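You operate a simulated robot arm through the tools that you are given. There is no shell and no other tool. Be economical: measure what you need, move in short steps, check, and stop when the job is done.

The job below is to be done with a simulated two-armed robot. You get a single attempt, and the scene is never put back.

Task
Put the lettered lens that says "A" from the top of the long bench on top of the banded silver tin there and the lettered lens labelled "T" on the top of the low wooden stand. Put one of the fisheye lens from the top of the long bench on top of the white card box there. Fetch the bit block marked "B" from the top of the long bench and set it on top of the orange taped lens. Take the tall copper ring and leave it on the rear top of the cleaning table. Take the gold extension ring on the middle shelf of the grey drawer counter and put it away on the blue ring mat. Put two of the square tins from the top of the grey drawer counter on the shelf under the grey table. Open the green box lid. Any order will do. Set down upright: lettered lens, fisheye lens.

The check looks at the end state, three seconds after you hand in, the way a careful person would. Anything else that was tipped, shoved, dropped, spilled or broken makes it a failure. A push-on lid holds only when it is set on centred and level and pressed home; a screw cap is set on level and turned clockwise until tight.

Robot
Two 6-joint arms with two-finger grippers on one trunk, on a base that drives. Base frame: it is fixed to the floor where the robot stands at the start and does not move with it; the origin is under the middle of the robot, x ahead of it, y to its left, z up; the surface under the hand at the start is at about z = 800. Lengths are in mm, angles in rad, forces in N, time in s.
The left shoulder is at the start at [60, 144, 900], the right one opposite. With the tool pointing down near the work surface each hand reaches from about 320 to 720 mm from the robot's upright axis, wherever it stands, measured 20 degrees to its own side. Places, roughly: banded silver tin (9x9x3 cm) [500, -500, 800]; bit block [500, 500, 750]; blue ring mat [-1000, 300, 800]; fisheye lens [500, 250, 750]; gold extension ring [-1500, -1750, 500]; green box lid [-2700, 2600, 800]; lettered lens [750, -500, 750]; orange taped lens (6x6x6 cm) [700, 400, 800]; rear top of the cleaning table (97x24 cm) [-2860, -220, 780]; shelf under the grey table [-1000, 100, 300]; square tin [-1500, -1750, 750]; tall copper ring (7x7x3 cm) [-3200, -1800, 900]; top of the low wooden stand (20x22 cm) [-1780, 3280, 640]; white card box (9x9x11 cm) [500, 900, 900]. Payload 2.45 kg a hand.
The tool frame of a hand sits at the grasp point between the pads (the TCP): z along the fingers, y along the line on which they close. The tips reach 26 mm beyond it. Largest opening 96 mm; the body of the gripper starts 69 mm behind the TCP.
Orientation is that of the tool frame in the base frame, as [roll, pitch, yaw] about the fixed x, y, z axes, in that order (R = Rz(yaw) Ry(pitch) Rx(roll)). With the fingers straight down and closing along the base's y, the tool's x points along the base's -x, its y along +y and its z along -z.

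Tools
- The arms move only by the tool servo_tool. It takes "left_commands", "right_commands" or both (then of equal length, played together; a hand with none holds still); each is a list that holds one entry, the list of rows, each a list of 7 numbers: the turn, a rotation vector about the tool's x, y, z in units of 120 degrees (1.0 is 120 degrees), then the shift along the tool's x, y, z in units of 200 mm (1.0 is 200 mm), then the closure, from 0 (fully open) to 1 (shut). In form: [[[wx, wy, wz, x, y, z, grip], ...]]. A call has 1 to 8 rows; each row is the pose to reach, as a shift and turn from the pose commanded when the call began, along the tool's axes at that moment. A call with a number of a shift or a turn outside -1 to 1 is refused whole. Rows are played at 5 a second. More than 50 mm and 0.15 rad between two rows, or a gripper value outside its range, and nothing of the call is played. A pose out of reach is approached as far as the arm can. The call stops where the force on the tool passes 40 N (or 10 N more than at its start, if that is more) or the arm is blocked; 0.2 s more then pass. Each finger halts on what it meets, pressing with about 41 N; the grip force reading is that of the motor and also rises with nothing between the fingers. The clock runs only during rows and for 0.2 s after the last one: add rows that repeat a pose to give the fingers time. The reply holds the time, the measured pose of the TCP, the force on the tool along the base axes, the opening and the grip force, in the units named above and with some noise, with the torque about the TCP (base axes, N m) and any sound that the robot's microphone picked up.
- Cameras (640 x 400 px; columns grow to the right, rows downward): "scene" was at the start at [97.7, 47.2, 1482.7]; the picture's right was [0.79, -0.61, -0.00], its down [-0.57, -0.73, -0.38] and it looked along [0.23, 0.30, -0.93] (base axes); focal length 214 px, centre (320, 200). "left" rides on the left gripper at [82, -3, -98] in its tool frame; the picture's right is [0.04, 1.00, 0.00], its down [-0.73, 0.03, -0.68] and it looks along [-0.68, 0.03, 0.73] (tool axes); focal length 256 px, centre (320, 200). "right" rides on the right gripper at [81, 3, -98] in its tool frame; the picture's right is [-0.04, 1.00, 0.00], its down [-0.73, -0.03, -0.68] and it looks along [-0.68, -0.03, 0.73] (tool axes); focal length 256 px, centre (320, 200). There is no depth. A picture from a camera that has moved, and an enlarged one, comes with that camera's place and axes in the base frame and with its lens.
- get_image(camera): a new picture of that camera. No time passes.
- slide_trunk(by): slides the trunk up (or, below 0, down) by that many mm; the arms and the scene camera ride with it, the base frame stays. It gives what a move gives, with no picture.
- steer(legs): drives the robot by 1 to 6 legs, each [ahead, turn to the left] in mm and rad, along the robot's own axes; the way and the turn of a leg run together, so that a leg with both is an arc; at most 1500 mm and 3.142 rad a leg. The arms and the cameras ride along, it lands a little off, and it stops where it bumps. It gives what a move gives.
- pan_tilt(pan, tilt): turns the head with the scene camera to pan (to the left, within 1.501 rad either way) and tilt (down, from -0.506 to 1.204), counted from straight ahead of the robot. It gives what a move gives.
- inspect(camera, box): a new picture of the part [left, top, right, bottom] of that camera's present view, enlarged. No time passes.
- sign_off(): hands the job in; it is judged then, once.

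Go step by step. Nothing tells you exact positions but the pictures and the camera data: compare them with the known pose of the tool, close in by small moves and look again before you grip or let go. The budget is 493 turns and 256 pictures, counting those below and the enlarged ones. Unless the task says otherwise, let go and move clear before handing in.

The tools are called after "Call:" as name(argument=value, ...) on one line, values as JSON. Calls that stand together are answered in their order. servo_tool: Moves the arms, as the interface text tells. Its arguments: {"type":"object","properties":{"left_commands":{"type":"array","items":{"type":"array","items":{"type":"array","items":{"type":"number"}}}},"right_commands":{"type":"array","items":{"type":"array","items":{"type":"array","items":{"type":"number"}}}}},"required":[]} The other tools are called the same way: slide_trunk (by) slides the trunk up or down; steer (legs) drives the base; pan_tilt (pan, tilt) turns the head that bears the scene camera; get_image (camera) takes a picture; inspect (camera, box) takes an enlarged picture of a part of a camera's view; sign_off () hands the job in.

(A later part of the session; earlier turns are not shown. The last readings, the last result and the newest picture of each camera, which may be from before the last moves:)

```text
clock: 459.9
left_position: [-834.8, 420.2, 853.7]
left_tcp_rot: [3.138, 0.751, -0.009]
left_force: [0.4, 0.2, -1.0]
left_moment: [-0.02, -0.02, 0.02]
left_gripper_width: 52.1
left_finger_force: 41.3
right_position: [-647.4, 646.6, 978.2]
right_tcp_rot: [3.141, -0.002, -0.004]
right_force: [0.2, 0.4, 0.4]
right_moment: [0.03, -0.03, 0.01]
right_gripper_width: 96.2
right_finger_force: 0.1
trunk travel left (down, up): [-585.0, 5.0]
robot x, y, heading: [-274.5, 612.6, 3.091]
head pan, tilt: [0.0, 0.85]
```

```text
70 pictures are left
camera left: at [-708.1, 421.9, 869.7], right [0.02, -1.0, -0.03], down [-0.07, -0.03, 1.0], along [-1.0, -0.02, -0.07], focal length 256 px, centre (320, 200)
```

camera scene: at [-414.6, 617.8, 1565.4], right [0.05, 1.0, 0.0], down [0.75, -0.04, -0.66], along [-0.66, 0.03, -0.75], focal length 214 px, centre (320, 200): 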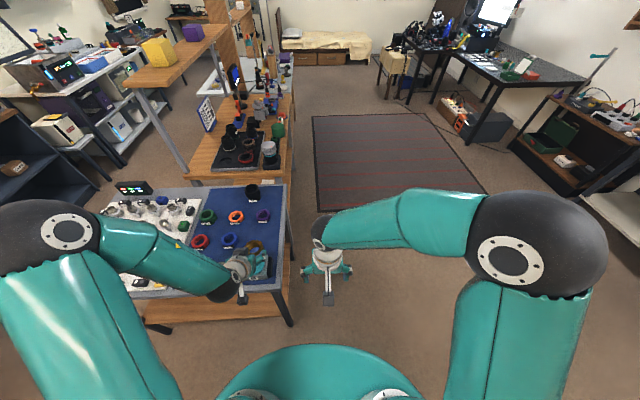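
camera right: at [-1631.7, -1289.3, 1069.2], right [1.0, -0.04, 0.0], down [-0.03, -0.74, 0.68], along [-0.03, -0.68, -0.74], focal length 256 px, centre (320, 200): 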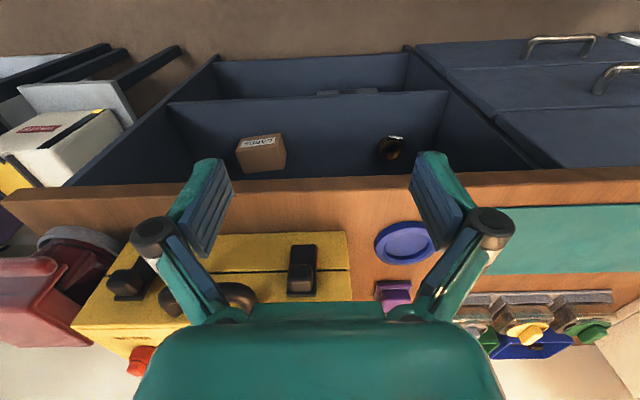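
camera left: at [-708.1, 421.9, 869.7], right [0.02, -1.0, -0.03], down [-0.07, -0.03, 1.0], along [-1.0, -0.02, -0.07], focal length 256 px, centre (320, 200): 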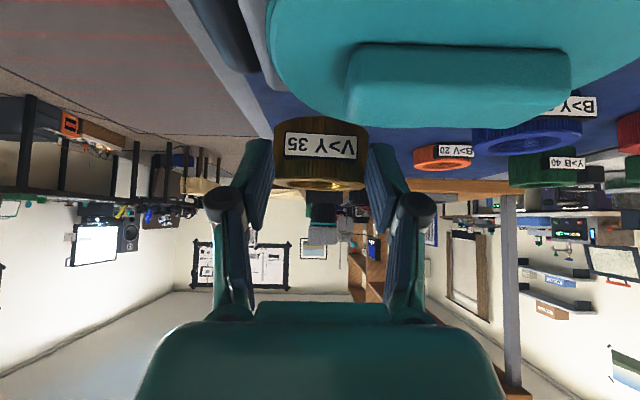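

Unit B would foul the wrist camera here, so I raise the ring again and move to the free cell at about (-906, 235), where the camera hangs over low rings only.

Call:
servo_tool(left_commands=[[[0, 0, 0, -0.157, 0, -0.1686, 1], [0, 0, 0, -0.19, 0.2, -0.14, 1], [0, 0, 0, -0.22, 0.4, -0.11, 1], [0, 0, 0, -0.25, 0.6, -0.08, 1], [0, 0, 0, -0.28, 0.8, -0.06, 1], [0, 0, 0, -0.296, 0.925, -0.045, 1], [0, 0, 0, -0.296, 0.925, -0.045, 1]]])

Call:
get_image(camera="left")

Call:
inspect(camera="scene", box=[160, 170, 320, 300])

```text
clock: 461.5
left_position: [-894.0, 263.1, 931.6]
left_tcp_rot: [3.106, 0.716, -0.011]
left_force: [0.8, -0.3, -1.2]
left_moment: [0.0, -0.04, 0.01]
left_gripper_width: 51.7
left_finger_force: 41.0
left hand out of reach, approached as far as the arm can: row 3, 4, 5, 6, 7
right_position: [-646.5, 645.8, 978.8]
right_tcp_rot: [3.14, -0.004, -0.005]
right_force: [0.7, 0.4, 0.4]
right_moment: [-0.02, 0.0, -0.01]
right_gripper_width: 96.3
right_finger_force: 0.0
trunk travel left (down, up): [-585.0, 5.0]
robot x, y, heading: [-275.9, 608.4, 3.091]
head pan, tilt: [0.0, 0.85]
```

```text
69 pictures are left
camera left: at [-768.4, 268.0, 951.6], right [0.04, -1.0, 0.0], down [-0.11, 0.0, 0.99], along [-0.99, -0.04, -0.11], focal length 256 px, centre (320, 200)
```

left: 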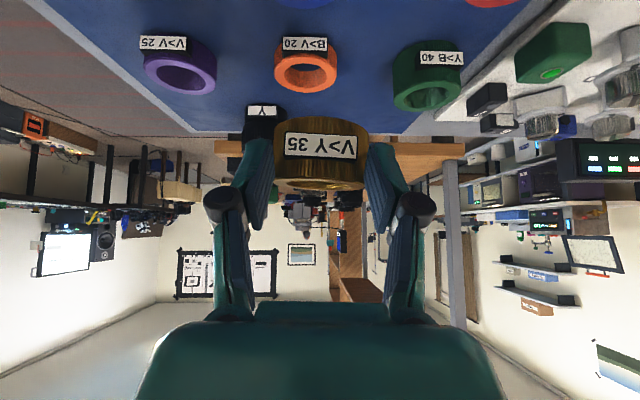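

```text
3.08 times, centred on (240, 235) of scene
camera zoom: at [-414.8, 618.4, 1565.4], right [0.05, 1.0, 0.0], down [0.75, -0.04, -0.66], along [-0.66, 0.03, -0.75], focal length 660 px, centre (566, 92)
```

zoom: 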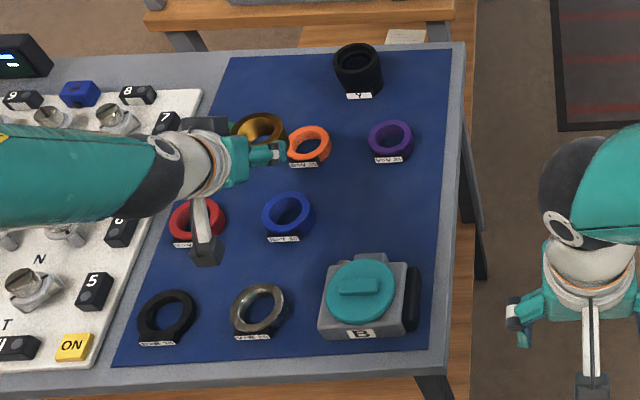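

Call:
servo_tool(left_commands=[[[0, 0, 0, 0.035, 0, 0.037, 1], [0, 0, 0, 0.07, 0, 0.073, 1], [0, 0, 0, 0.07, 0, 0.073, 1]]])

```text
clock: 462.3
left_position: [-909.5, 274.6, 924.5]
left_tcp_rot: [3.119, 0.73, -0.01]
left_force: [0.4, 0.2, -0.9]
left_moment: [0.02, -0.06, 0.03]
left_gripper_width: 51.4
left_finger_force: 41.2
left hand out of reach, approached as far as the arm can: row 1, 2, 3
right_position: [-646.3, 646.0, 978.1]
right_tcp_rot: [3.14, -0.005, -0.007]
right_force: [-0.8, 0.1, 0.1]
right_moment: [0.03, -0.01, 0.02]
right_gripper_width: 95.8
right_finger_force: 0.0
trunk travel left (down, up): [-585.0, 5.0]
robot x, y, heading: [-276.3, 611.0, 3.087]
head pan, tilt: [0.0, 0.85]
```

The arm binds sideways here, so I reposition the robot about 220 mm south to have the free cell straight ahead of the left shoulder.

Call:
steer(legs=[[-150, 0]])

Call:
steer(legs=[[0, 1.0], [255, 0]])

Call:
steer(legs=[[0, -0.97]])

Call:
get_image(camera="scene")

```text
clock: 463.7
left_position: [-756.1, 263.0, 926.0]
left_tcp_rot: [3.121, 0.73, -0.003]
left_force: [0.3, -0.4, -1.0]
left_moment: [-0.02, -0.04, 0.0]
left_gripper_width: 51.4
left_finger_force: 40.1
right_position: [-496.3, 635.7, 979.5]
right_tcp_rot: [3.14, -0.005, 0.0]
right_force: [1.5, -0.3, 0.9]
right_moment: [0.02, 0.03, 0.0]
right_gripper_width: 96.1
right_finger_force: 0.1
trunk travel left (down, up): [-585.0, 5.0]
robot x, y, heading: [-128.2, 603.0, 3.096]
head pan, tilt: [0.0, 0.85]
```

```text
clock: 468.4
left_position: [-362.8, -318.8, 923.7]
left_tcp_rot: [3.109, 0.714, 0.965]
left_force: [0.5, -0.9, -0.6]
left_moment: [0.06, 0.02, -0.05]
left_gripper_width: 50.9
left_finger_force: 40.9
right_position: [-520.8, 107.1, 978.9]
right_tcp_rot: [-3.141, -0.005, 0.968]
right_force: [0.4, -0.8, -0.4]
right_moment: [0.03, 0.05, 0.0]
right_gripper_width: 96.0
right_finger_force: 0.0
trunk travel left (down, up): [-585.0, 5.0]
robot x, y, heading: [-309.7, 414.8, -2.224]
head pan, tilt: [0.0, 0.85]
```

```text
clock: 470.6
left_position: [-774.0, -155.7, 928.4]
left_tcp_rot: [3.104, 0.714, 0.356]
left_force: [-0.3, 0.7, 0.8]
left_moment: [-0.01, -0.04, 0.01]
left_gripper_width: 0.0
left_finger_force: 28.3
right_position: [-660.2, 283.6, 981.0]
right_tcp_rot: [3.138, -0.003, 0.361]
right_force: [-0.7, 0.3, 0.4]
right_moment: [-0.03, -0.04, 0.03]
right_gripper_width: 96.3
right_finger_force: 0.0
trunk travel left (down, up): [-585.0, 5.0]
robot x, y, heading: [-301.6, 384.3, -2.839]
head pan, tilt: [0.0, 0.85]
stopped in leg 1: the robot was blocked; the commanded pose is now the measured one
```

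```text
67 pictures are left
camera scene: at [-433.3, 348.1, 1565.4], right [-0.3, 0.95, 0.0], down [0.72, 0.22, -0.66], along [-0.63, -0.2, -0.75], focal length 214 px, centre (320, 200)
```

scene: 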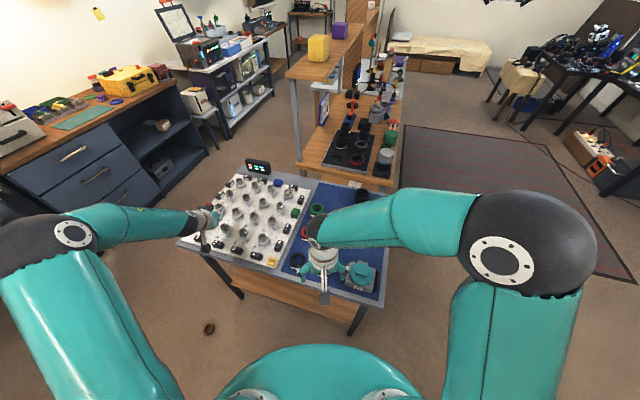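

The gold ring slipped out and lies on the floor near (-491, -417). I'll recover it. First I bring the left arm back to a normal posture.

Call:
servo_tool(left_commands=[[[0, 0.065, 0, 0.11, -0.08, -0.17, 0.8], [0, 0.13, 0, 0.22, -0.16, -0.34, 0.5], [0, 0.195, 0, 0.33, -0.24, -0.51, 0], [0, 0.26, 0, 0.44, -0.32, -0.68, 0], [0, 0.325, 0, 0.55, -0.4, -0.85, 0], [0, 0.34, 0, 0.56, -0.4, -0.88, 0], [0, 0.34, 0, 0.56, -0.4, -0.88, 0]]])

Call:
steer(legs=[[-60, 0]])

Call:
steer(legs=[[0, 1.0]])

Call:
steer(legs=[[0, 0.3]])

Call:
pan_tilt(pan=-0.2, tilt=1.0)

Call:
get_image(camera="scene")

```text
clock: 472.2
left_position: [-619.1, -9.2, 985.5]
left_tcp_rot: [3.117, 0.002, 0.379]
left_force: [0.2, 0.8, 0.1]
left_moment: [0.01, 0.03, 0.02]
left_gripper_width: 96.0
left_finger_force: 0.0
right_position: [-660.1, 282.0, 979.8]
right_tcp_rot: [-3.141, -0.002, 0.361]
right_force: [-0.5, 0.1, -0.1]
right_moment: [-0.02, 0.03, -0.02]
right_gripper_width: 95.8
right_finger_force: 0.1
trunk travel left (down, up): [-585.0, 5.0]
robot x, y, heading: [-300.3, 386.5, -2.843]
head pan, tilt: [0.0, 0.85]
```

```text
clock: 473.1
left_position: [-561.3, 9.6, 985.5]
left_tcp_rot: [3.116, 0.005, 0.381]
left_force: [1.4, 1.0, 0.4]
left_moment: [-0.01, 0.08, -0.01]
left_gripper_width: 95.8
left_finger_force: 0.1
right_position: [-600.9, 300.5, 981.7]
right_tcp_rot: [3.141, -0.002, 0.362]
right_force: [0.9, 0.2, 1.4]
right_moment: [-0.02, 0.02, 0.01]
right_gripper_width: 96.0
right_finger_force: 0.0
trunk travel left (down, up): [-585.0, 5.0]
robot x, y, heading: [-247.6, 404.9, -2.834]
head pan, tilt: [0.0, 0.85]
```

```text
clock: 476.4
left_position: [-88.8, -83.2, 985.2]
left_tcp_rot: [3.115, 0.002, 1.374]
left_force: [0.8, -0.6, 0.7]
left_moment: [0.02, 0.0, 0.02]
left_gripper_width: 95.9
left_finger_force: 0.0
right_position: [-354.3, 43.8, 981.5]
right_tcp_rot: [3.139, -0.005, 1.353]
right_force: [-0.4, -0.6, -0.5]
right_moment: [0.0, -0.02, 0.01]
right_gripper_width: 96.5
right_finger_force: 0.0
trunk travel left (down, up): [-585.0, 5.0]
robot x, y, heading: [-283.1, 409.8, -1.853]
head pan, tilt: [0.0, 0.85]
```

```text
clock: 477.9
left_position: [48.0, -4.5, 985.8]
left_tcp_rot: [3.116, 0.0, 1.673]
left_force: [-0.5, -0.9, -0.5]
left_moment: [0.01, -0.01, -0.01]
left_gripper_width: 96.0
left_finger_force: 0.1
right_position: [-242.3, 38.0, 980.9]
right_tcp_rot: [3.14, -0.002, 1.652]
right_force: [0.9, 0.1, 0.6]
right_moment: [-0.01, 0.02, 0.03]
right_gripper_width: 96.1
right_finger_force: 0.1
trunk travel left (down, up): [-585.0, 5.0]
robot x, y, heading: [-293.3, 411.0, -1.549]
head pan, tilt: [0.0, 0.85]
```

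```text
clock: 478.6
left_position: [47.7, -4.1, 987.0]
left_tcp_rot: [3.114, 0.002, 1.67]
left_force: [0.9, 0.4, 0.5]
left_moment: [0.02, -0.01, 0.0]
left_gripper_width: 96.4
left_finger_force: 0.0
right_position: [-245.5, 38.4, 981.2]
right_tcp_rot: [3.14, -0.005, 1.652]
right_force: [-0.3, -0.5, 0.3]
right_moment: [0.0, 0.03, -0.01]
right_gripper_width: 96.1
right_finger_force: 0.1
trunk travel left (down, up): [-585.0, 5.0]
robot x, y, heading: [-296.1, 408.0, -1.552]
head pan, tilt: [-0.201, 1.0]
```

```text
66 pictures are left
camera scene: at [-304.4, 281.9, 1554.3], right [-0.98, 0.18, 0.0], down [0.15, 0.83, -0.54], along [-0.1, -0.53, -0.84], focal length 214 px, centre (320, 200)
```

scene: 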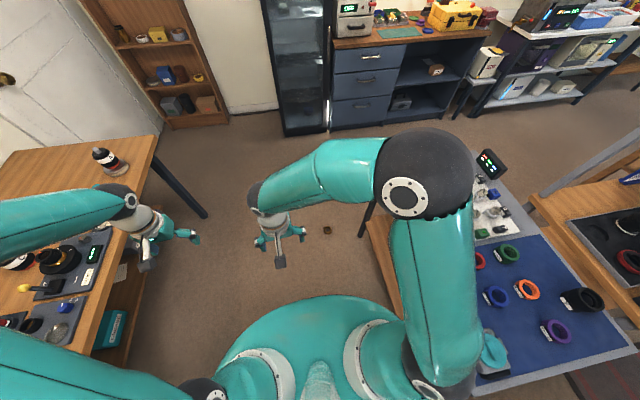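

I'll pick it from the south side, facing north with the left arm. I drive around the ring, not over it.

Call:
steer(legs=[[0, 0.36], [600, 0]])

Call:
steer(legs=[[0, -0.36], [780, 0]])

Call:
steer(legs=[[0, 1.0]])

Call:
steer(legs=[[0, 1.0]])

Call:
steer(legs=[[0, 1.0]])

Call:
pan_tilt(pan=0.3, tilt=1.0)

Call:
get_image(camera="scene")

```text
clock: 483.2
left_position: [387.9, -417.1, 985.7]
left_tcp_rot: [3.117, 0.002, 2.025]
left_force: [0.4, 0.3, -0.6]
left_moment: [0.03, 0.01, 0.02]
left_gripper_width: 96.0
left_finger_force: 0.1
right_position: [99.9, -477.4, 981.6]
right_tcp_rot: [3.139, -0.005, 2.004]
right_force: [0.1, -0.3, 0.3]
right_moment: [0.02, 0.04, -0.03]
right_gripper_width: 96.3
right_finger_force: 0.2
trunk travel left (down, up): [-585.0, 5.0]
robot x, y, heading: [-71.0, -145.3, -1.201]
head pan, tilt: [-0.201, 1.0]
```

```text
clock: 488.6
left_position: [264.0, -1320.3, 986.9]
left_tcp_rot: [3.114, 0.001, 1.653]
left_force: [0.8, 0.2, 0.6]
left_moment: [0.0, 0.02, 0.0]
left_gripper_width: 96.1
left_finger_force: 0.1
right_position: [-26.6, -1271.1, 981.9]
right_tcp_rot: [3.14, -0.004, 1.634]
right_force: [0.4, 0.3, -0.4]
right_moment: [0.03, 0.0, 0.03]
right_gripper_width: 96.1
right_finger_force: 0.1
trunk travel left (down, up): [-585.0, 5.0]
robot x, y, heading: [-70.7, -899.9, -1.571]
head pan, tilt: [-0.201, 1.0]
```

```text
clock: 491.8
left_position: [466.3, -847.5, 987.3]
left_tcp_rot: [3.116, 0.002, 2.65]
left_force: [1.2, 0.1, -0.4]
left_moment: [0.01, 0.01, -0.04]
left_gripper_width: 95.8
left_finger_force: 0.0
right_position: [268.5, -1066.4, 981.4]
right_tcp_rot: [3.14, -0.004, 2.632]
right_force: [-0.3, 0.9, 0.2]
right_moment: [0.03, -0.02, 0.01]
right_gripper_width: 95.8
right_finger_force: 0.0
trunk travel left (down, up): [-585.0, 5.0]
robot x, y, heading: [-88.0, -932.4, -0.575]
head pan, tilt: [-0.201, 1.0]
```

```text
clock: 495.1
left_position: [140.0, -424.0, 987.4]
left_tcp_rot: [3.115, 0.002, -2.642]
left_force: [-0.9, -0.3, -0.3]
left_moment: [-0.01, 0.0, -0.03]
left_gripper_width: 96.1
left_finger_force: 0.1
right_position: [237.1, -711.6, 998.8]
right_tcp_rot: [3.107, 0.012, -2.714]
right_force: [0.3, 0.2, 0.6]
right_moment: [-0.05, 0.05, 0.0]
right_gripper_width: 96.1
right_finger_force: 0.1
trunk travel left (down, up): [-585.0, 5.0]
robot x, y, heading: [-72.9, -971.5, 0.415]
head pan, tilt: [-0.201, 1.0]
```

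```text
clock: 498.5
left_position: [-421.4, -487.5, 986.1]
left_tcp_rot: [3.116, 0.003, -1.638]
left_force: [-0.7, -0.4, -0.2]
left_moment: [-0.01, -0.05, 0.01]
left_gripper_width: 95.8
left_finger_force: 0.0
right_position: [-96.0, -536.3, 1021.3]
right_tcp_rot: [3.059, 0.031, -1.803]
right_force: [-0.7, 1.2, -1.3]
right_moment: [-0.01, -0.04, 0.0]
right_gripper_width: 95.6
right_finger_force: 0.1
trunk travel left (down, up): [-585.0, 5.0]
robot x, y, heading: [-32.4, -970.4, 1.416]
head pan, tilt: [-0.201, 1.0]
stopped in leg 1: the robot was blocked; the commanded pose is now the measured one
```

```text
clock: 499.4
left_position: [-419.5, -489.2, 988.5]
left_tcp_rot: [3.115, 0.002, -1.639]
left_force: [-0.5, -0.3, 1.1]
left_moment: [-0.04, -0.01, 0.0]
left_gripper_width: 95.8
left_finger_force: 0.1
right_position: [-94.3, -536.0, 1023.0]
right_tcp_rot: [3.059, 0.031, -1.801]
right_force: [0.2, -0.2, 0.0]
right_moment: [-0.03, 0.0, -0.01]
right_gripper_width: 96.1
right_finger_force: 0.0
trunk travel left (down, up): [-585.0, 5.0]
robot x, y, heading: [-40.3, -973.7, 1.414]
head pan, tilt: [0.3, 1.0]
```

```text
65 pictures are left
camera scene: at [-34.2, -842.4, 1554.2], right [0.99, 0.14, 0.0], down [0.12, -0.83, -0.54], along [-0.08, 0.53, -0.84], focal length 214 px, centre (320, 200)
```

scene: 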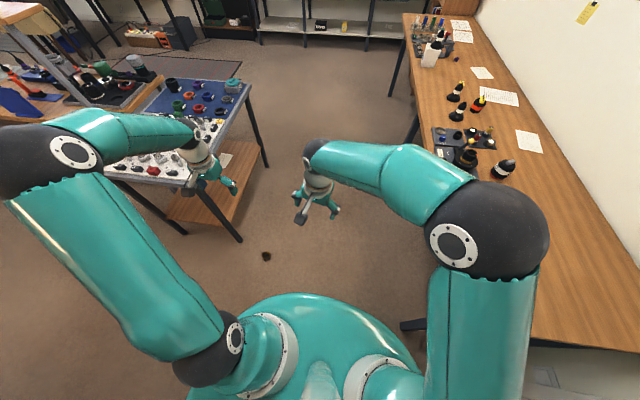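

Hands drift sideways relative to the body with each turn, so I recentre both, then shift the robot west to bring the ring in front of the left arm.

Call:
servo_tool(left_commands=[[[0, 0, 0, 0, -0.2, 0, 0], [0, 0, 0, 0, -0.4, 0, 0], [0, 0, 0, 0.05, -0.6, 0, 0], [0, 0, 0, 0.1, -0.8, 0, 0], [0, 0, 0, 0.15, -1, 0, 0], [0, 0, 0, 0.15, -1, 0, 0]]], right_commands=[[[0.01, 0.004, -0.009, 0, -0.2, 0, 0], [0.02, 0.008, -0.018, 0, -0.4, 0, 0], [0.03, 0.012, -0.026, 0.05, -0.6, 0, 0], [0.039, 0.015, -0.035, 0.1, -0.8, 0, 0], [0.039, 0.015, -0.035, 0.15, -1, 0, 0], [0.039, 0.015, -0.035, 0.15, -1, 0, 0]]])

Call:
servo_tool(right_commands=[[[0, 0, 0, 0, -0.2, 0, 0], [0, 0, 0, 0, -0.4, 0, 0], [0, 0, 0, 0, -0.6, 0, 0], [0, 0, 0, 0, -0.8, 0, 0], [0, 0, 0, 0, -0.8, 0, 0]]])

Call:
steer(legs=[[0, 1.1], [290, 0]])

Call:
steer(legs=[[0, -1.0]])

Call:
get_image(camera="scene")

```text
clock: 500.8
left_position: [-222.6, -529.2, 982.7]
left_tcp_rot: [3.115, 0.002, -1.639]
left_force: [-0.2, 0.5, -0.3]
left_moment: [0.01, -0.01, -0.03]
left_gripper_width: 96.1
left_finger_force: 0.0
right_position: [91.3, -609.3, 1004.4]
right_tcp_rot: [3.141, 0.004, -1.727]
right_force: [-0.8, 0.1, -0.4]
right_moment: [-0.01, -0.01, -0.03]
right_gripper_width: 95.6
right_finger_force: 0.0
trunk travel left (down, up): [-585.0, 5.0]
robot x, y, heading: [-34.7, -970.8, 1.422]
head pan, tilt: [0.3, 1.0]
```

```text
clock: 502.0
left_position: [-221.9, -529.3, 983.6]
left_tcp_rot: [3.116, 0.002, -1.64]
left_force: [0.4, 0.2, -0.3]
left_moment: [0.01, 0.03, -0.02]
left_gripper_width: 96.0
left_finger_force: 0.0
right_position: [250.0, -635.2, 1006.3]
right_tcp_rot: [-3.141, 0.005, -1.729]
right_force: [-0.8, -0.4, -0.6]
right_moment: [-0.02, 0.0, -0.01]
right_gripper_width: 95.9
right_finger_force: 0.1
trunk travel left (down, up): [-585.0, 5.0]
robot x, y, heading: [-38.7, -973.1, 1.42]
head pan, tilt: [0.3, 1.0]
```

```text
clock: 507.2
left_position: [-759.2, -779.8, 982.4]
left_tcp_rot: [3.117, 0.001, -0.524]
left_force: [0.0, -0.8, 0.1]
left_moment: [0.03, 0.01, 0.02]
left_gripper_width: 96.2
left_finger_force: 0.0
right_position: [-457.0, -401.6, 1005.8]
right_tcp_rot: [3.141, 0.001, -0.607]
right_force: [-0.8, -0.4, 0.1]
right_moment: [0.05, -0.05, 0.01]
right_gripper_width: 96.0
right_finger_force: 0.0
trunk travel left (down, up): [-585.0, 5.0]
robot x, y, heading: [-262.4, -782.0, 2.534]
head pan, tilt: [0.3, 1.0]
```

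```text
clock: 510.4
left_position: [-532.5, -370.4, 982.6]
left_tcp_rot: [3.116, 0.002, -1.505]
left_force: [0.3, 0.1, -1.1]
left_moment: [0.0, -0.02, 0.0]
left_gripper_width: 96.0
left_finger_force: 0.1
right_position: [-50.7, -410.7, 1005.1]
right_tcp_rot: [-3.14, 0.002, -1.589]
right_force: [0.1, 0.2, -0.3]
right_moment: [-0.02, -0.01, -0.03]
right_gripper_width: 96.0
right_finger_force: 0.0
trunk travel left (down, up): [-585.0, 5.0]
robot x, y, heading: [-299.9, -785.6, 1.557]
head pan, tilt: [0.3, 1.0]
```

```text
64 pictures are left
camera scene: at [-317.6, -654.4, 1554.3], right [0.96, 0.28, 0.0], down [0.24, -0.81, -0.54], along [-0.15, 0.52, -0.84], focal length 214 px, centre (320, 200)
```

scene: 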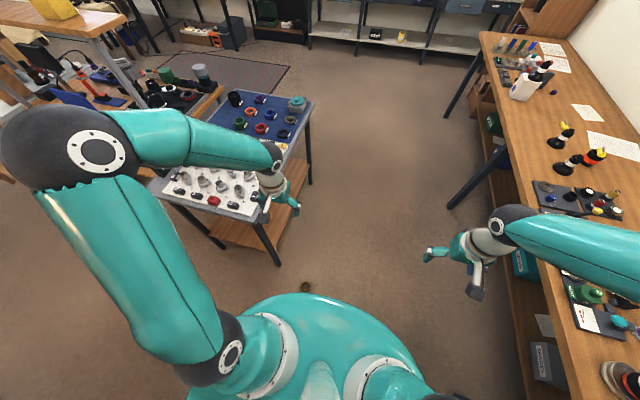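

The right elbow would meet the bench if I lowered the trunk here. I approach facing west from the corridor instead.

Call:
steer(legs=[[0, -0.56], [590, 0]])

Call:
steer(legs=[[0, 1.05]])

Call:
steer(legs=[[0, 1.05]])

Call:
get_image(camera="scene")

```text
clock: 515.5
left_position: [66.5, 164.4, 983.5]
left_tcp_rot: [3.115, 0.001, -2.104]
left_force: [-0.5, 0.5, 0.0]
left_moment: [-0.02, 0.0, -0.02]
left_gripper_width: 96.0
left_finger_force: 0.0
right_position: [442.0, -140.5, 1007.1]
right_tcp_rot: [3.141, 0.003, -2.19]
right_force: [0.0, 0.4, -0.2]
right_moment: [-0.01, 0.01, 0.03]
right_gripper_width: 95.9
right_finger_force: 0.0
trunk travel left (down, up): [-585.0, 5.0]
robot x, y, heading: [22.7, -309.8, 0.957]
head pan, tilt: [0.3, 1.0]
```

```text
clock: 518.9
left_position: [-355.3, -30.2, 984.5]
left_tcp_rot: [3.116, 0.002, -1.08]
left_force: [-0.6, -0.2, -0.6]
left_moment: [0.0, -0.02, -0.02]
left_gripper_width: 95.9
left_finger_force: 0.1
right_position: [99.0, 130.1, 1007.5]
right_tcp_rot: [-3.142, 0.003, -1.165]
right_force: [0.6, 0.6, -0.4]
right_moment: [-0.01, -0.03, 0.0]
right_gripper_width: 96.0
right_finger_force: 0.0
trunk travel left (down, up): [-585.0, 5.0]
robot x, y, heading: [61.6, -297.7, 1.981]
head pan, tilt: [0.3, 1.0]
```

```text
clock: 522.6
left_position: [-381.1, -530.6, 984.9]
left_tcp_rot: [3.121, 0.002, -0.027]
left_force: [1.0, -0.8, -1.3]
left_moment: [0.05, 0.0, 0.02]
left_gripper_width: 95.9
left_finger_force: 0.2
right_position: [-295.8, -56.0, 1009.5]
right_tcp_rot: [-3.138, 0.004, -0.112]
right_force: [-0.2, -1.8, 0.1]
right_moment: [0.06, -0.01, -0.01]
right_gripper_width: 95.8
right_finger_force: 0.0
trunk travel left (down, up): [-585.0, 5.0]
robot x, y, heading: [63.1, -254.9, 3.031]
head pan, tilt: [0.3, 1.0]
stopped in leg 1: the robot was blocked; the commanded pose is now the measured one
```

```text
63 pictures are left
camera scene: at [-65.1, -264.7, 1554.2], right [-0.19, 0.98, 0.0], down [0.83, 0.16, -0.54], along [-0.53, -0.1, -0.84], focal length 214 px, centre (320, 200)
```

scene: 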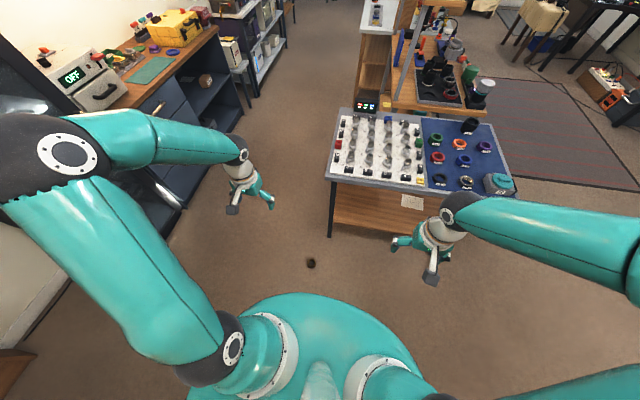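

Call:
steer(legs=[[60, 0]])

Call:
slide_trunk(by=-300)

Call:
get_image(camera="scene")

```text
clock: 523.6
left_position: [-443.4, -520.6, 985.1]
left_tcp_rot: [3.116, 0.0, -0.028]
left_force: [-0.8, 0.0, -0.4]
left_moment: [0.04, -0.05, -0.01]
left_gripper_width: 96.0
left_finger_force: 0.0
right_position: [-358.9, -44.1, 1007.5]
right_tcp_rot: [3.141, 0.0, -0.112]
right_force: [-0.2, 0.2, -0.6]
right_moment: [0.02, -0.07, -0.03]
right_gripper_width: 95.8
right_finger_force: 0.1
trunk travel left (down, up): [-585.0, 5.0]
robot x, y, heading: [0.3, -246.4, 3.027]
head pan, tilt: [0.3, 1.0]
```

```text
clock: 526.6
left_position: [-440.6, -521.5, 685.6]
left_tcp_rot: [3.115, 0.001, -0.026]
left_force: [0.0, -0.1, -0.1]
left_moment: [-0.04, -0.01, -0.01]
left_gripper_width: 96.0
left_finger_force: 0.1
right_position: [-356.1, -45.6, 709.2]
right_tcp_rot: [-3.141, 0.005, -0.112]
right_force: [-0.1, 0.9, -0.6]
right_moment: [0.04, 0.02, -0.02]
right_gripper_width: 96.2
right_finger_force: 0.1
trunk travel left (down, up): [-285.0, 305.0]
robot x, y, heading: [0.8, -245.6, 3.033]
head pan, tilt: [0.3, 1.0]
```

```text
62 pictures are left
camera scene: at [-126.0, -253.7, 1254.4], right [-0.19, 0.98, 0.0], down [0.83, 0.16, -0.54], along [-0.53, -0.1, -0.84], focal length 214 px, centre (320, 200)
```

scene: 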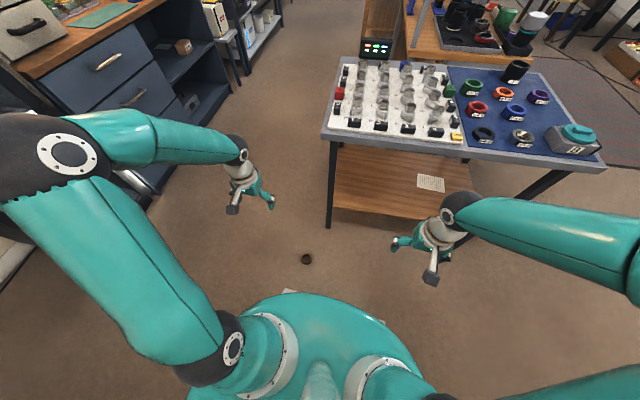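

Call:
slide_trunk(by=-270)

Call:
servo_tool(left_commands=[[[0.006, 0, 0, 0, -0.1, 0.1, 0], [0.012, 0, 0, 0.1, -0.25, 0.2, 0], [0.012, 0, 0, 0.1, -0.4, 0.3, 0], [0.012, 0, 0, 0.1, -0.6, 0.4, 0], [0.012, 0, 0, 0.1, -0.6, 0.5, 0], [0.012, 0, 0, 0.1, -0.6, 0.5, 0]]])

Call:
get_image(camera="left")

```text
clock: 529.3
left_position: [-440.6, -521.0, 415.6]
left_tcp_rot: [3.114, 0.001, -0.027]
left_force: [-0.1, -0.5, -0.2]
left_moment: [0.01, -0.04, 0.01]
left_gripper_width: 96.1
left_finger_force: 0.1
right_position: [-356.5, -45.6, 439.1]
right_tcp_rot: [3.141, 0.003, -0.112]
right_force: [-0.1, -0.8, -0.4]
right_moment: [0.0, -0.03, 0.0]
right_gripper_width: 96.1
right_finger_force: 0.0
trunk travel left (down, up): [-15.0, 575.0]
robot x, y, heading: [-0.5, -247.4, 3.029]
head pan, tilt: [0.3, 1.0]
```

```text
clock: 530.7
left_position: [-418.8, -405.6, 311.3]
left_tcp_rot: [-3.141, 0.001, -0.029]
left_force: [0.3, 1.3, -0.3]
left_moment: [0.0, 0.0, 0.02]
left_gripper_width: 95.9
left_finger_force: 0.0
right_position: [-356.5, -46.1, 438.3]
right_tcp_rot: [3.141, 0.004, -0.112]
right_force: [-0.3, 0.3, -0.2]
right_moment: [0.01, 0.01, 0.01]
right_gripper_width: 96.4
right_finger_force: 0.1
trunk travel left (down, up): [-15.0, 575.0]
robot x, y, heading: [-1.9, -247.9, 3.027]
head pan, tilt: [0.3, 1.0]
```

```text
61 pictures are left
camera left: at [-336.9, -404.0, 410.4], right [0.01, -1.0, 0.0], down [-0.73, -0.01, 0.68], along [-0.68, -0.01, -0.73], focal length 256 px, centre (320, 200)
```

left: 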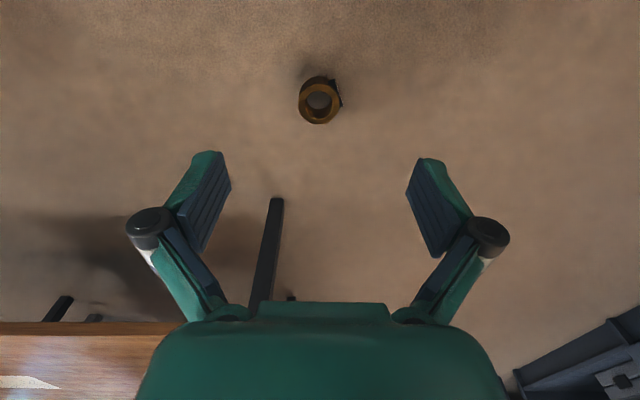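

The ring lies flat at about (-490, -405). I come straight down over it.

Call:
servo_tool(left_commands=[[[0, 0, 0, -0.12, 0, 0.2, 0], [0, 0, 0, -0.24, 0.005, 0.4, 0], [0, 0, 0, -0.355, 0.01, 0.6, 0], [0, 0, 0, -0.355, 0.01, 0.8, 0], [0, 0, 0, -0.355, 0.01, 1, 0], [0, 0, 0, -0.355, 0.01, 1, 0]]])

Call:
get_image(camera="left")

```text
clock: 532.1
left_position: [-490.4, -404.2, 116.3]
left_tcp_rot: [-3.141, 0.003, -0.025]
left_force: [1.1, 0.3, 0.0]
left_moment: [0.02, 0.01, -0.03]
left_gripper_width: 96.0
left_finger_force: 0.0
right_position: [-356.2, -46.0, 438.4]
right_tcp_rot: [-3.142, 0.004, -0.11]
right_force: [-0.8, -0.2, -0.2]
right_moment: [-0.01, 0.02, -0.01]
right_gripper_width: 95.8
right_finger_force: 0.1
trunk travel left (down, up): [-15.0, 575.0]
robot x, y, heading: [6.2, -248.1, 3.03]
head pan, tilt: [0.3, 1.0]
```

```text
60 pictures are left
camera left: at [-408.6, -403.9, 213.5], right [0.01, -1.0, 0.0], down [-0.73, -0.01, 0.68], along [-0.68, -0.01, -0.73], focal length 256 px, centre (320, 200)
```

left: 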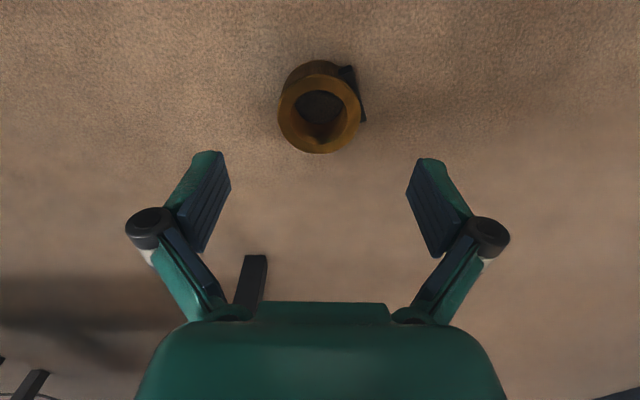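

The tag is on the right side, so I turn the gripper 45° to grip clear of it.

Call:
servo_tool(left_commands=[[[0, 0, 0.063, 0, 0, 0, 0], [0, 0, 0.126, 0, 0, 0, 0], [0, 0, 0.189, 0, 0, 0, 0], [0, 0, 0.252, 0, 0, 0, 0], [0, 0, 0.315, 0, 0, 0, 0], [0, 0, 0.378, 0, 0, 0, 0], [0, 0, 0.378, 0, 0, 0, 0]]])

Call:
get_image(camera="left")

```text
clock: 533.7
left_position: [-488.4, -404.6, 114.2]
left_tcp_rot: [3.14, 0.001, -0.82]
left_force: [0.0, 0.0, 0.1]
left_moment: [-0.02, 0.01, -0.02]
left_gripper_width: 96.2
left_finger_force: 0.0
right_position: [-357.8, -46.2, 439.0]
right_tcp_rot: [3.141, 0.002, -0.113]
right_force: [0.5, 0.2, 0.0]
right_moment: [-0.01, 0.0, 0.03]
right_gripper_width: 95.9
right_finger_force: 0.1
trunk travel left (down, up): [-15.0, 575.0]
robot x, y, heading: [3.5, -250.3, 3.026]
head pan, tilt: [0.3, 1.0]
```

```text
59 pictures are left
camera left: at [-430.6, -462.5, 212.6], right [-0.7, -0.71, 0.0], down [-0.52, 0.52, 0.68], along [-0.48, 0.48, -0.73], focal length 256 px, centre (320, 200)
```

left: 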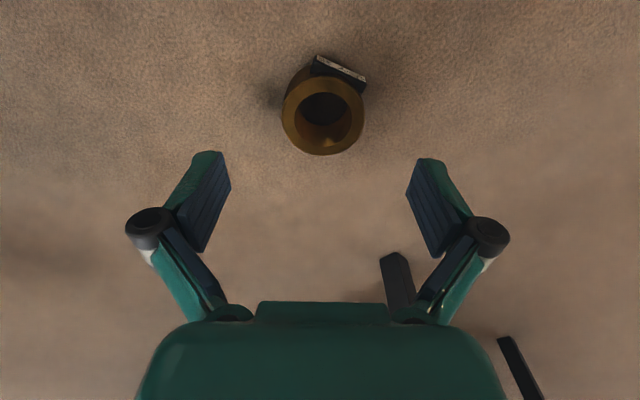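

Call:
servo_tool(left_commands=[[[0, 0, 0, 0, 0.01, 0.15, 0], [0, 0, 0, 0, 0.01, 0.3, 0], [0, 0, 0, 0, 0.01, 0.395, 0], [0, 0, 0, 0, 0.01, 0.395, 0], [0, 0, 0, 0, 0.01, 0.395, 0.5], [0, 0, 0, 0, 0.01, 0.395, 1], [0, 0, 0, 0, 0.01, 0.395, 1], [0, 0, 0, 0, 0.01, 0.395, 1]]])

Call:
get_image(camera="left")

```text
clock: 535.5
left_position: [-490.0, -408.0, 37.2]
left_tcp_rot: [3.14, 0.002, -0.82]
left_force: [0.1, 1.0, 1.1]
left_moment: [0.06, 0.04, -0.01]
left_gripper_width: 59.8
left_finger_force: 41.1
right_position: [-357.2, -46.1, 439.6]
right_tcp_rot: [3.141, 0.004, -0.112]
right_force: [0.1, 0.0, 0.0]
right_moment: [-0.02, 0.03, 0.0]
right_gripper_width: 96.1
right_finger_force: 0.0
trunk travel left (down, up): [-15.0, 575.0]
robot x, y, heading: [-3.3, -242.7, 3.026]
head pan, tilt: [0.3, 1.0]
```

```text
58 pictures are left
camera left: at [-431.8, -465.8, 134.6], right [-0.7, -0.71, 0.0], down [-0.52, 0.52, 0.68], along [-0.49, 0.48, -0.73], focal length 256 px, centre (320, 200)
```

left: 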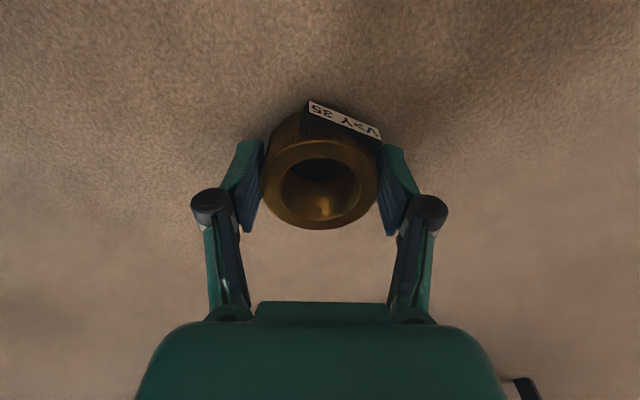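

The ring is now held squarely. I lift it, raise the trunk, restore the yaw and go back to the mat.

Call:
servo_tool(left_commands=[[[0, 0, -0.063, 0, 0, -0.2, 1], [0, 0, -0.126, 0, 0, -0.4, 1], [0, 0, -0.189, 0, 0, -0.6, 1], [0, 0, -0.252, 0, 0, -0.8, 1], [0, 0, -0.315, 0, 0, -1, 1], [0, 0, -0.378, 0, 0, -1, 1], [0, 0, -0.378, 0, 0, -1, 1]]])

Call:
slide_trunk(by=575)

Call:
steer(legs=[[0, -0.74]])

Call:
steer(legs=[[0, -0.72]])

Call:
steer(legs=[[790, 0]])

Call:
steer(legs=[[0, 0.79]])

Call:
steer(legs=[[0, 0.79]])

Call:
pan_tilt(pan=0.0, tilt=0.85)

Call:
get_image(camera="scene")

```text
clock: 537.1
left_position: [-488.9, -406.8, 236.1]
left_tcp_rot: [-3.141, 0.003, -0.024]
left_force: [0.4, -0.5, -1.9]
left_moment: [0.0, -0.03, -0.02]
left_gripper_width: 60.3
left_finger_force: 40.2
right_position: [-356.7, -45.1, 437.7]
right_tcp_rot: [-3.141, 0.004, -0.112]
right_force: [-0.1, -0.1, 0.4]
right_moment: [-0.05, 0.03, -0.02]
right_gripper_width: 96.1
right_finger_force: 0.1
trunk travel left (down, up): [-15.0, 575.0]
robot x, y, heading: [-0.4, -250.0, 3.03]
head pan, tilt: [0.3, 1.0]
```

```text
refused: 575 is not a number from -400 to 400
```

```text
clock: 539.7
left_position: [-473.3, -46.5, 236.2]
left_tcp_rot: [3.141, 0.0, -0.746]
left_force: [-0.3, 0.8, -1.3]
left_moment: [-0.02, -0.05, -0.02]
left_gripper_width: 59.7
left_finger_force: 41.2
right_position: [-134.4, 139.4, 438.6]
right_tcp_rot: [-3.141, 0.004, -0.83]
right_force: [0.7, 0.5, 1.0]
right_moment: [0.01, 0.0, 0.01]
right_gripper_width: 95.9
right_finger_force: 0.0
trunk travel left (down, up): [-15.0, 575.0]
robot x, y, heading: [-23.9, -270.2, 2.318]
head pan, tilt: [0.3, 1.0]
```

```text
clock: 542.1
left_position: [-223.4, 193.6, 235.2]
left_tcp_rot: [3.141, 0.002, -1.443]
left_force: [-0.5, -0.6, -0.8]
left_moment: [0.04, -0.03, -0.01]
left_gripper_width: 60.0
left_finger_force: 41.1
right_position: [153.4, 117.3, 438.9]
right_tcp_rot: [-3.141, 0.003, -1.527]
right_force: [-0.8, 0.1, 0.7]
right_moment: [0.0, -0.01, 0.0]
right_gripper_width: 96.3
right_finger_force: 0.1
trunk travel left (down, up): [-15.0, 575.0]
robot x, y, heading: [-57.2, -265.8, 1.627]
head pan, tilt: [0.3, 1.0]
```

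```text
clock: 546.4
left_position: [-253.1, 968.3, 236.3]
left_tcp_rot: [3.139, 0.002, -1.457]
left_force: [0.7, 0.3, -0.7]
left_moment: [-0.03, -0.01, -0.02]
left_gripper_width: 59.9
left_finger_force: 41.3
right_position: [123.9, 885.4, 438.4]
right_tcp_rot: [-3.142, 0.002, -1.54]
right_force: [-0.3, 0.1, 0.1]
right_moment: [0.0, -0.01, -0.03]
right_gripper_width: 95.8
right_finger_force: 0.2
trunk travel left (down, up): [-15.0, 575.0]
robot x, y, heading: [-94.0, 502.6, 1.608]
head pan, tilt: [0.3, 1.0]
```

```text
clock: 549.0
left_position: [-528.6, 724.2, 237.4]
left_tcp_rot: [-3.14, 0.002, -0.692]
left_force: [-0.2, 0.3, -2.3]
left_moment: [-0.01, 0.03, 0.02]
left_gripper_width: 59.7
left_finger_force: 40.4
right_position: [-202.4, 927.1, 439.3]
right_tcp_rot: [-3.141, 0.004, -0.773]
right_force: [0.4, 0.4, -0.4]
right_moment: [-0.02, 0.01, 0.03]
right_gripper_width: 96.0
right_finger_force: 0.1
trunk travel left (down, up): [-15.0, 575.0]
robot x, y, heading: [-68.8, 525.4, 2.37]
head pan, tilt: [0.3, 1.0]
```

```text
clock: 551.8
left_position: [-531.6, 335.0, 237.0]
left_tcp_rot: [-3.141, 0.002, 0.103]
left_force: [-0.5, 0.1, -0.6]
left_moment: [0.0, 0.0, 0.01]
left_gripper_width: 59.6
left_finger_force: 40.7
right_position: [-448.1, 711.0, 440.7]
right_tcp_rot: [3.141, 0.004, 0.017]
right_force: [0.1, 0.6, -0.2]
right_moment: [-0.03, -0.01, -0.01]
right_gripper_width: 96.2
right_finger_force: 0.1
trunk travel left (down, up): [-15.0, 575.0]
robot x, y, heading: [-67.3, 563.9, -3.12]
head pan, tilt: [0.3, 1.0]
```

```text
clock: 552.6
left_position: [-531.8, 335.4, 237.7]
left_tcp_rot: [-3.141, 0.002, 0.101]
left_force: [-0.1, 0.5, -1.1]
left_moment: [0.02, 0.0, -0.03]
left_gripper_width: 59.7
left_finger_force: 40.8
right_position: [-447.0, 711.7, 441.1]
right_tcp_rot: [3.141, 0.005, 0.017]
right_force: [0.4, 0.3, -0.7]
right_moment: [0.02, -0.02, -0.03]
right_gripper_width: 95.7
right_finger_force: 0.1
trunk travel left (down, up): [-15.0, 575.0]
robot x, y, heading: [-68.2, 564.9, -3.122]
head pan, tilt: [0.0, 0.85]
```

```text
57 pictures are left
camera scene: at [-204.4, 562.0, 995.4], right [-0.02, 1.0, 0.0], down [0.75, 0.01, -0.66], along [-0.66, -0.01, -0.75], focal length 214 px, centre (320, 200)
```

scene: 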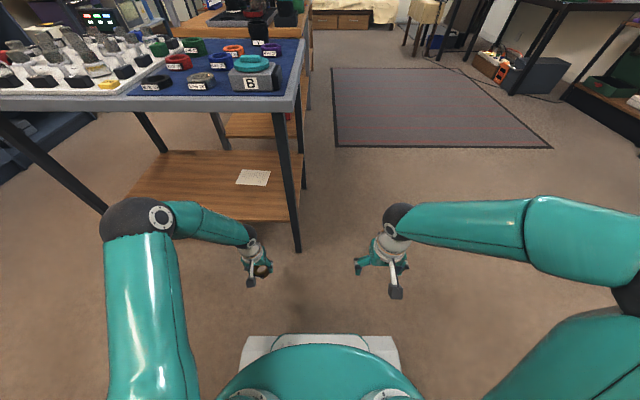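

The trunk command was refused for size; nothing was hit. I raise it in two steps now.

Call:
slide_trunk(by=400)

Call:
slide_trunk(by=170)

Call:
steer(legs=[[215, 0]])

Call:
get_image(camera="left")

Call:
inspect(camera="scene", box=[120, 140, 360, 300])

```text
clock: 556.4
left_position: [-532.1, 335.1, 637.0]
left_tcp_rot: [-3.141, 0.002, 0.104]
left_force: [-1.1, 0.7, -0.2]
left_moment: [0.01, -0.01, -0.07]
left_gripper_width: 59.4
left_finger_force: 41.2
right_position: [-447.0, 711.5, 840.4]
right_tcp_rot: [-3.14, 0.003, 0.019]
right_force: [0.1, -0.3, -0.3]
right_moment: [0.02, -0.04, 0.01]
right_gripper_width: 96.2
right_finger_force: 0.0
trunk travel left (down, up): [-415.0, 175.0]
robot x, y, heading: [-69.5, 563.1, -3.122]
head pan, tilt: [0.0, 0.85]
```

```text
clock: 558.3
left_position: [-532.9, 335.5, 808.2]
left_tcp_rot: [-3.141, -0.001, 0.102]
left_force: [-0.4, 0.9, -1.5]
left_moment: [-0.01, -0.01, 0.02]
left_gripper_width: 59.7
left_finger_force: 40.5
right_position: [-447.6, 711.5, 1011.0]
right_tcp_rot: [-3.14, 0.005, 0.02]
right_force: [0.5, -0.8, -0.2]
right_moment: [-0.01, -0.01, 0.0]
right_gripper_width: 96.0
right_finger_force: 0.0
trunk travel left (down, up): [-585.0, 5.0]
robot x, y, heading: [-64.5, 565.1, -3.124]
head pan, tilt: [0.0, 0.85]
```

```text
clock: 560.0
left_position: [-726.4, 328.2, 808.4]
left_tcp_rot: [3.134, -0.004, 0.103]
left_force: [0.9, -1.0, 0.3]
left_moment: [-0.01, -0.05, 0.02]
left_gripper_width: 0.1
left_finger_force: 28.1
right_position: [-642.9, 707.7, 1010.7]
right_tcp_rot: [-3.141, 0.001, 0.02]
right_force: [0.3, -1.2, 0.5]
right_moment: [0.01, -0.02, 0.0]
right_gripper_width: 96.3
right_finger_force: 0.0
trunk travel left (down, up): [-585.0, 5.0]
robot x, y, heading: [-260.2, 558.3, -3.125]
head pan, tilt: [0.0, 0.85]
stopped in leg 1: the force on the tool passed its limit at 125 N (the readings are from after the stop); the commanded pose is now the measured one
```

```text
56 pictures are left
camera left: at [-646.3, 340.9, 907.3], right [0.14, -0.99, 0.01], down [-0.73, -0.1, 0.68], along [-0.67, -0.1, -0.74], focal length 256 px, centre (320, 200)
```

left: 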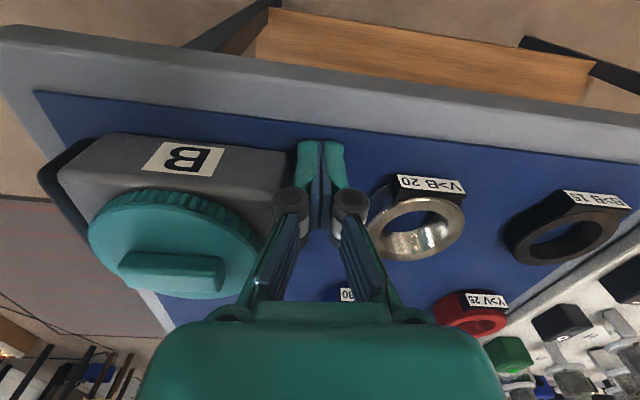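

```text
2.50 times, centred on (240, 220) of scene
camera zoom: at [-401.2, 558.5, 1565.0], right [-0.02, 1.0, 0.0], down [0.75, 0.01, -0.66], along [-0.66, -0.01, -0.75], focal length 536 px, centre (520, 150)
```

zoom: 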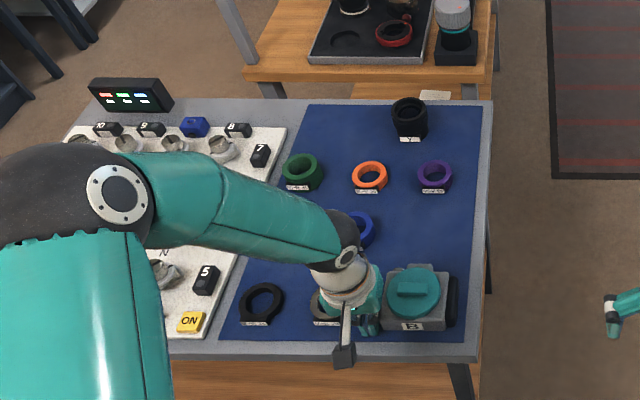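

I forgot the hand was still low: the ring struck the table edge and was knocked out of the grip. Unit B and the other rings look unmoved. I lift the hand and look for the ring.

Call:
servo_tool(left_commands=[[[0, 0, 0, 0, 0, -0.2, 1], [0, 0, 0, 0, 0, -0.4, 1], [0, 0, 0, 0, 0, -0.6, 1], [0, 0, 0, 0, 0, -0.8, 1], [0, 0, 0, 0, 0, -0.8, 1]]])

Call:
steer(legs=[[-230, 0]])

Call:
pan_tilt(pan=0.2, tilt=1.0)

Call:
get_image(camera="scene")

Call:
get_image(camera="left")

```text
clock: 561.1
left_position: [-726.6, 330.6, 967.4]
left_tcp_rot: [3.135, -0.006, 0.104]
left_force: [-0.1, -0.5, 0.4]
left_moment: [0.03, -0.05, 0.0]
left_gripper_width: 0.0
left_finger_force: 28.2
right_position: [-643.2, 707.0, 1011.8]
right_tcp_rot: [-3.141, 0.005, 0.019]
right_force: [0.9, 0.9, -0.1]
right_moment: [0.01, -0.02, 0.02]
right_gripper_width: 96.0
right_finger_force: 0.0
trunk travel left (down, up): [-585.0, 5.0]
robot x, y, heading: [-262.4, 559.6, -3.123]
head pan, tilt: [0.0, 0.85]
```

```text
clock: 562.9
left_position: [-496.6, 334.6, 968.0]
left_tcp_rot: [3.134, -0.002, 0.104]
left_force: [-0.1, 0.2, 0.0]
left_moment: [0.0, 0.05, 0.02]
left_gripper_width: 0.1
left_finger_force: 28.8
right_position: [-414.1, 712.3, 1012.0]
right_tcp_rot: [-3.14, 0.005, 0.02]
right_force: [-0.1, 0.5, -0.3]
right_moment: [0.01, 0.04, 0.01]
right_gripper_width: 95.9
right_finger_force: 0.1
trunk travel left (down, up): [-585.0, 5.0]
robot x, y, heading: [-37.5, 563.5, -3.118]
head pan, tilt: [0.0, 0.85]
```

```text
clock: 563.6
left_position: [-497.4, 334.1, 968.6]
left_tcp_rot: [3.135, -0.004, 0.105]
left_force: [0.2, 0.7, 1.3]
left_moment: [-0.01, 0.0, 0.01]
left_gripper_width: 0.1
left_finger_force: 28.5
right_position: [-416.2, 711.2, 1013.6]
right_tcp_rot: [3.14, 0.005, 0.022]
right_force: [-0.2, -0.2, 0.1]
right_moment: [-0.01, -0.02, -0.03]
right_gripper_width: 96.2
right_finger_force: 0.0
trunk travel left (down, up): [-585.0, 5.0]
robot x, y, heading: [-35.4, 564.9, -3.116]
head pan, tilt: [0.201, 1.0]
```

```text
54 pictures are left
camera scene: at [-162.2, 549.0, 1554.3], right [-0.22, 0.98, 0.0], down [0.82, 0.18, -0.54], along [-0.53, -0.12, -0.84], focal length 214 px, centre (320, 200)
```

scene: 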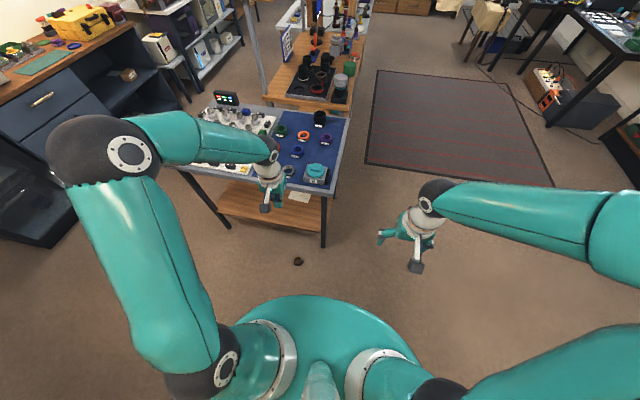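

```text
53 pictures are left
camera left: at [-417.3, 346.4, 1066.9], right [0.14, -0.99, 0.01], down [-0.73, -0.1, 0.68], along [-0.67, -0.1, -0.74], focal length 256 px, centre (320, 200)
```

left: 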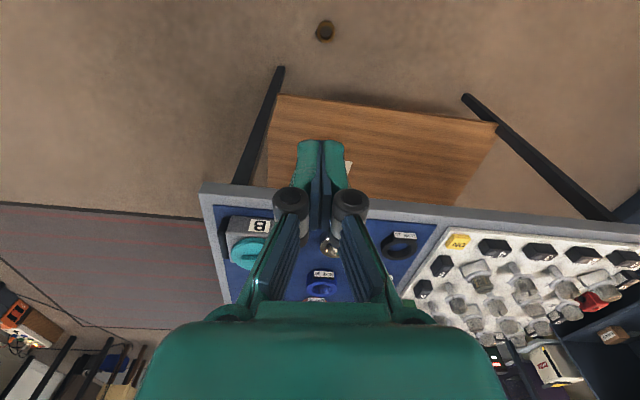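

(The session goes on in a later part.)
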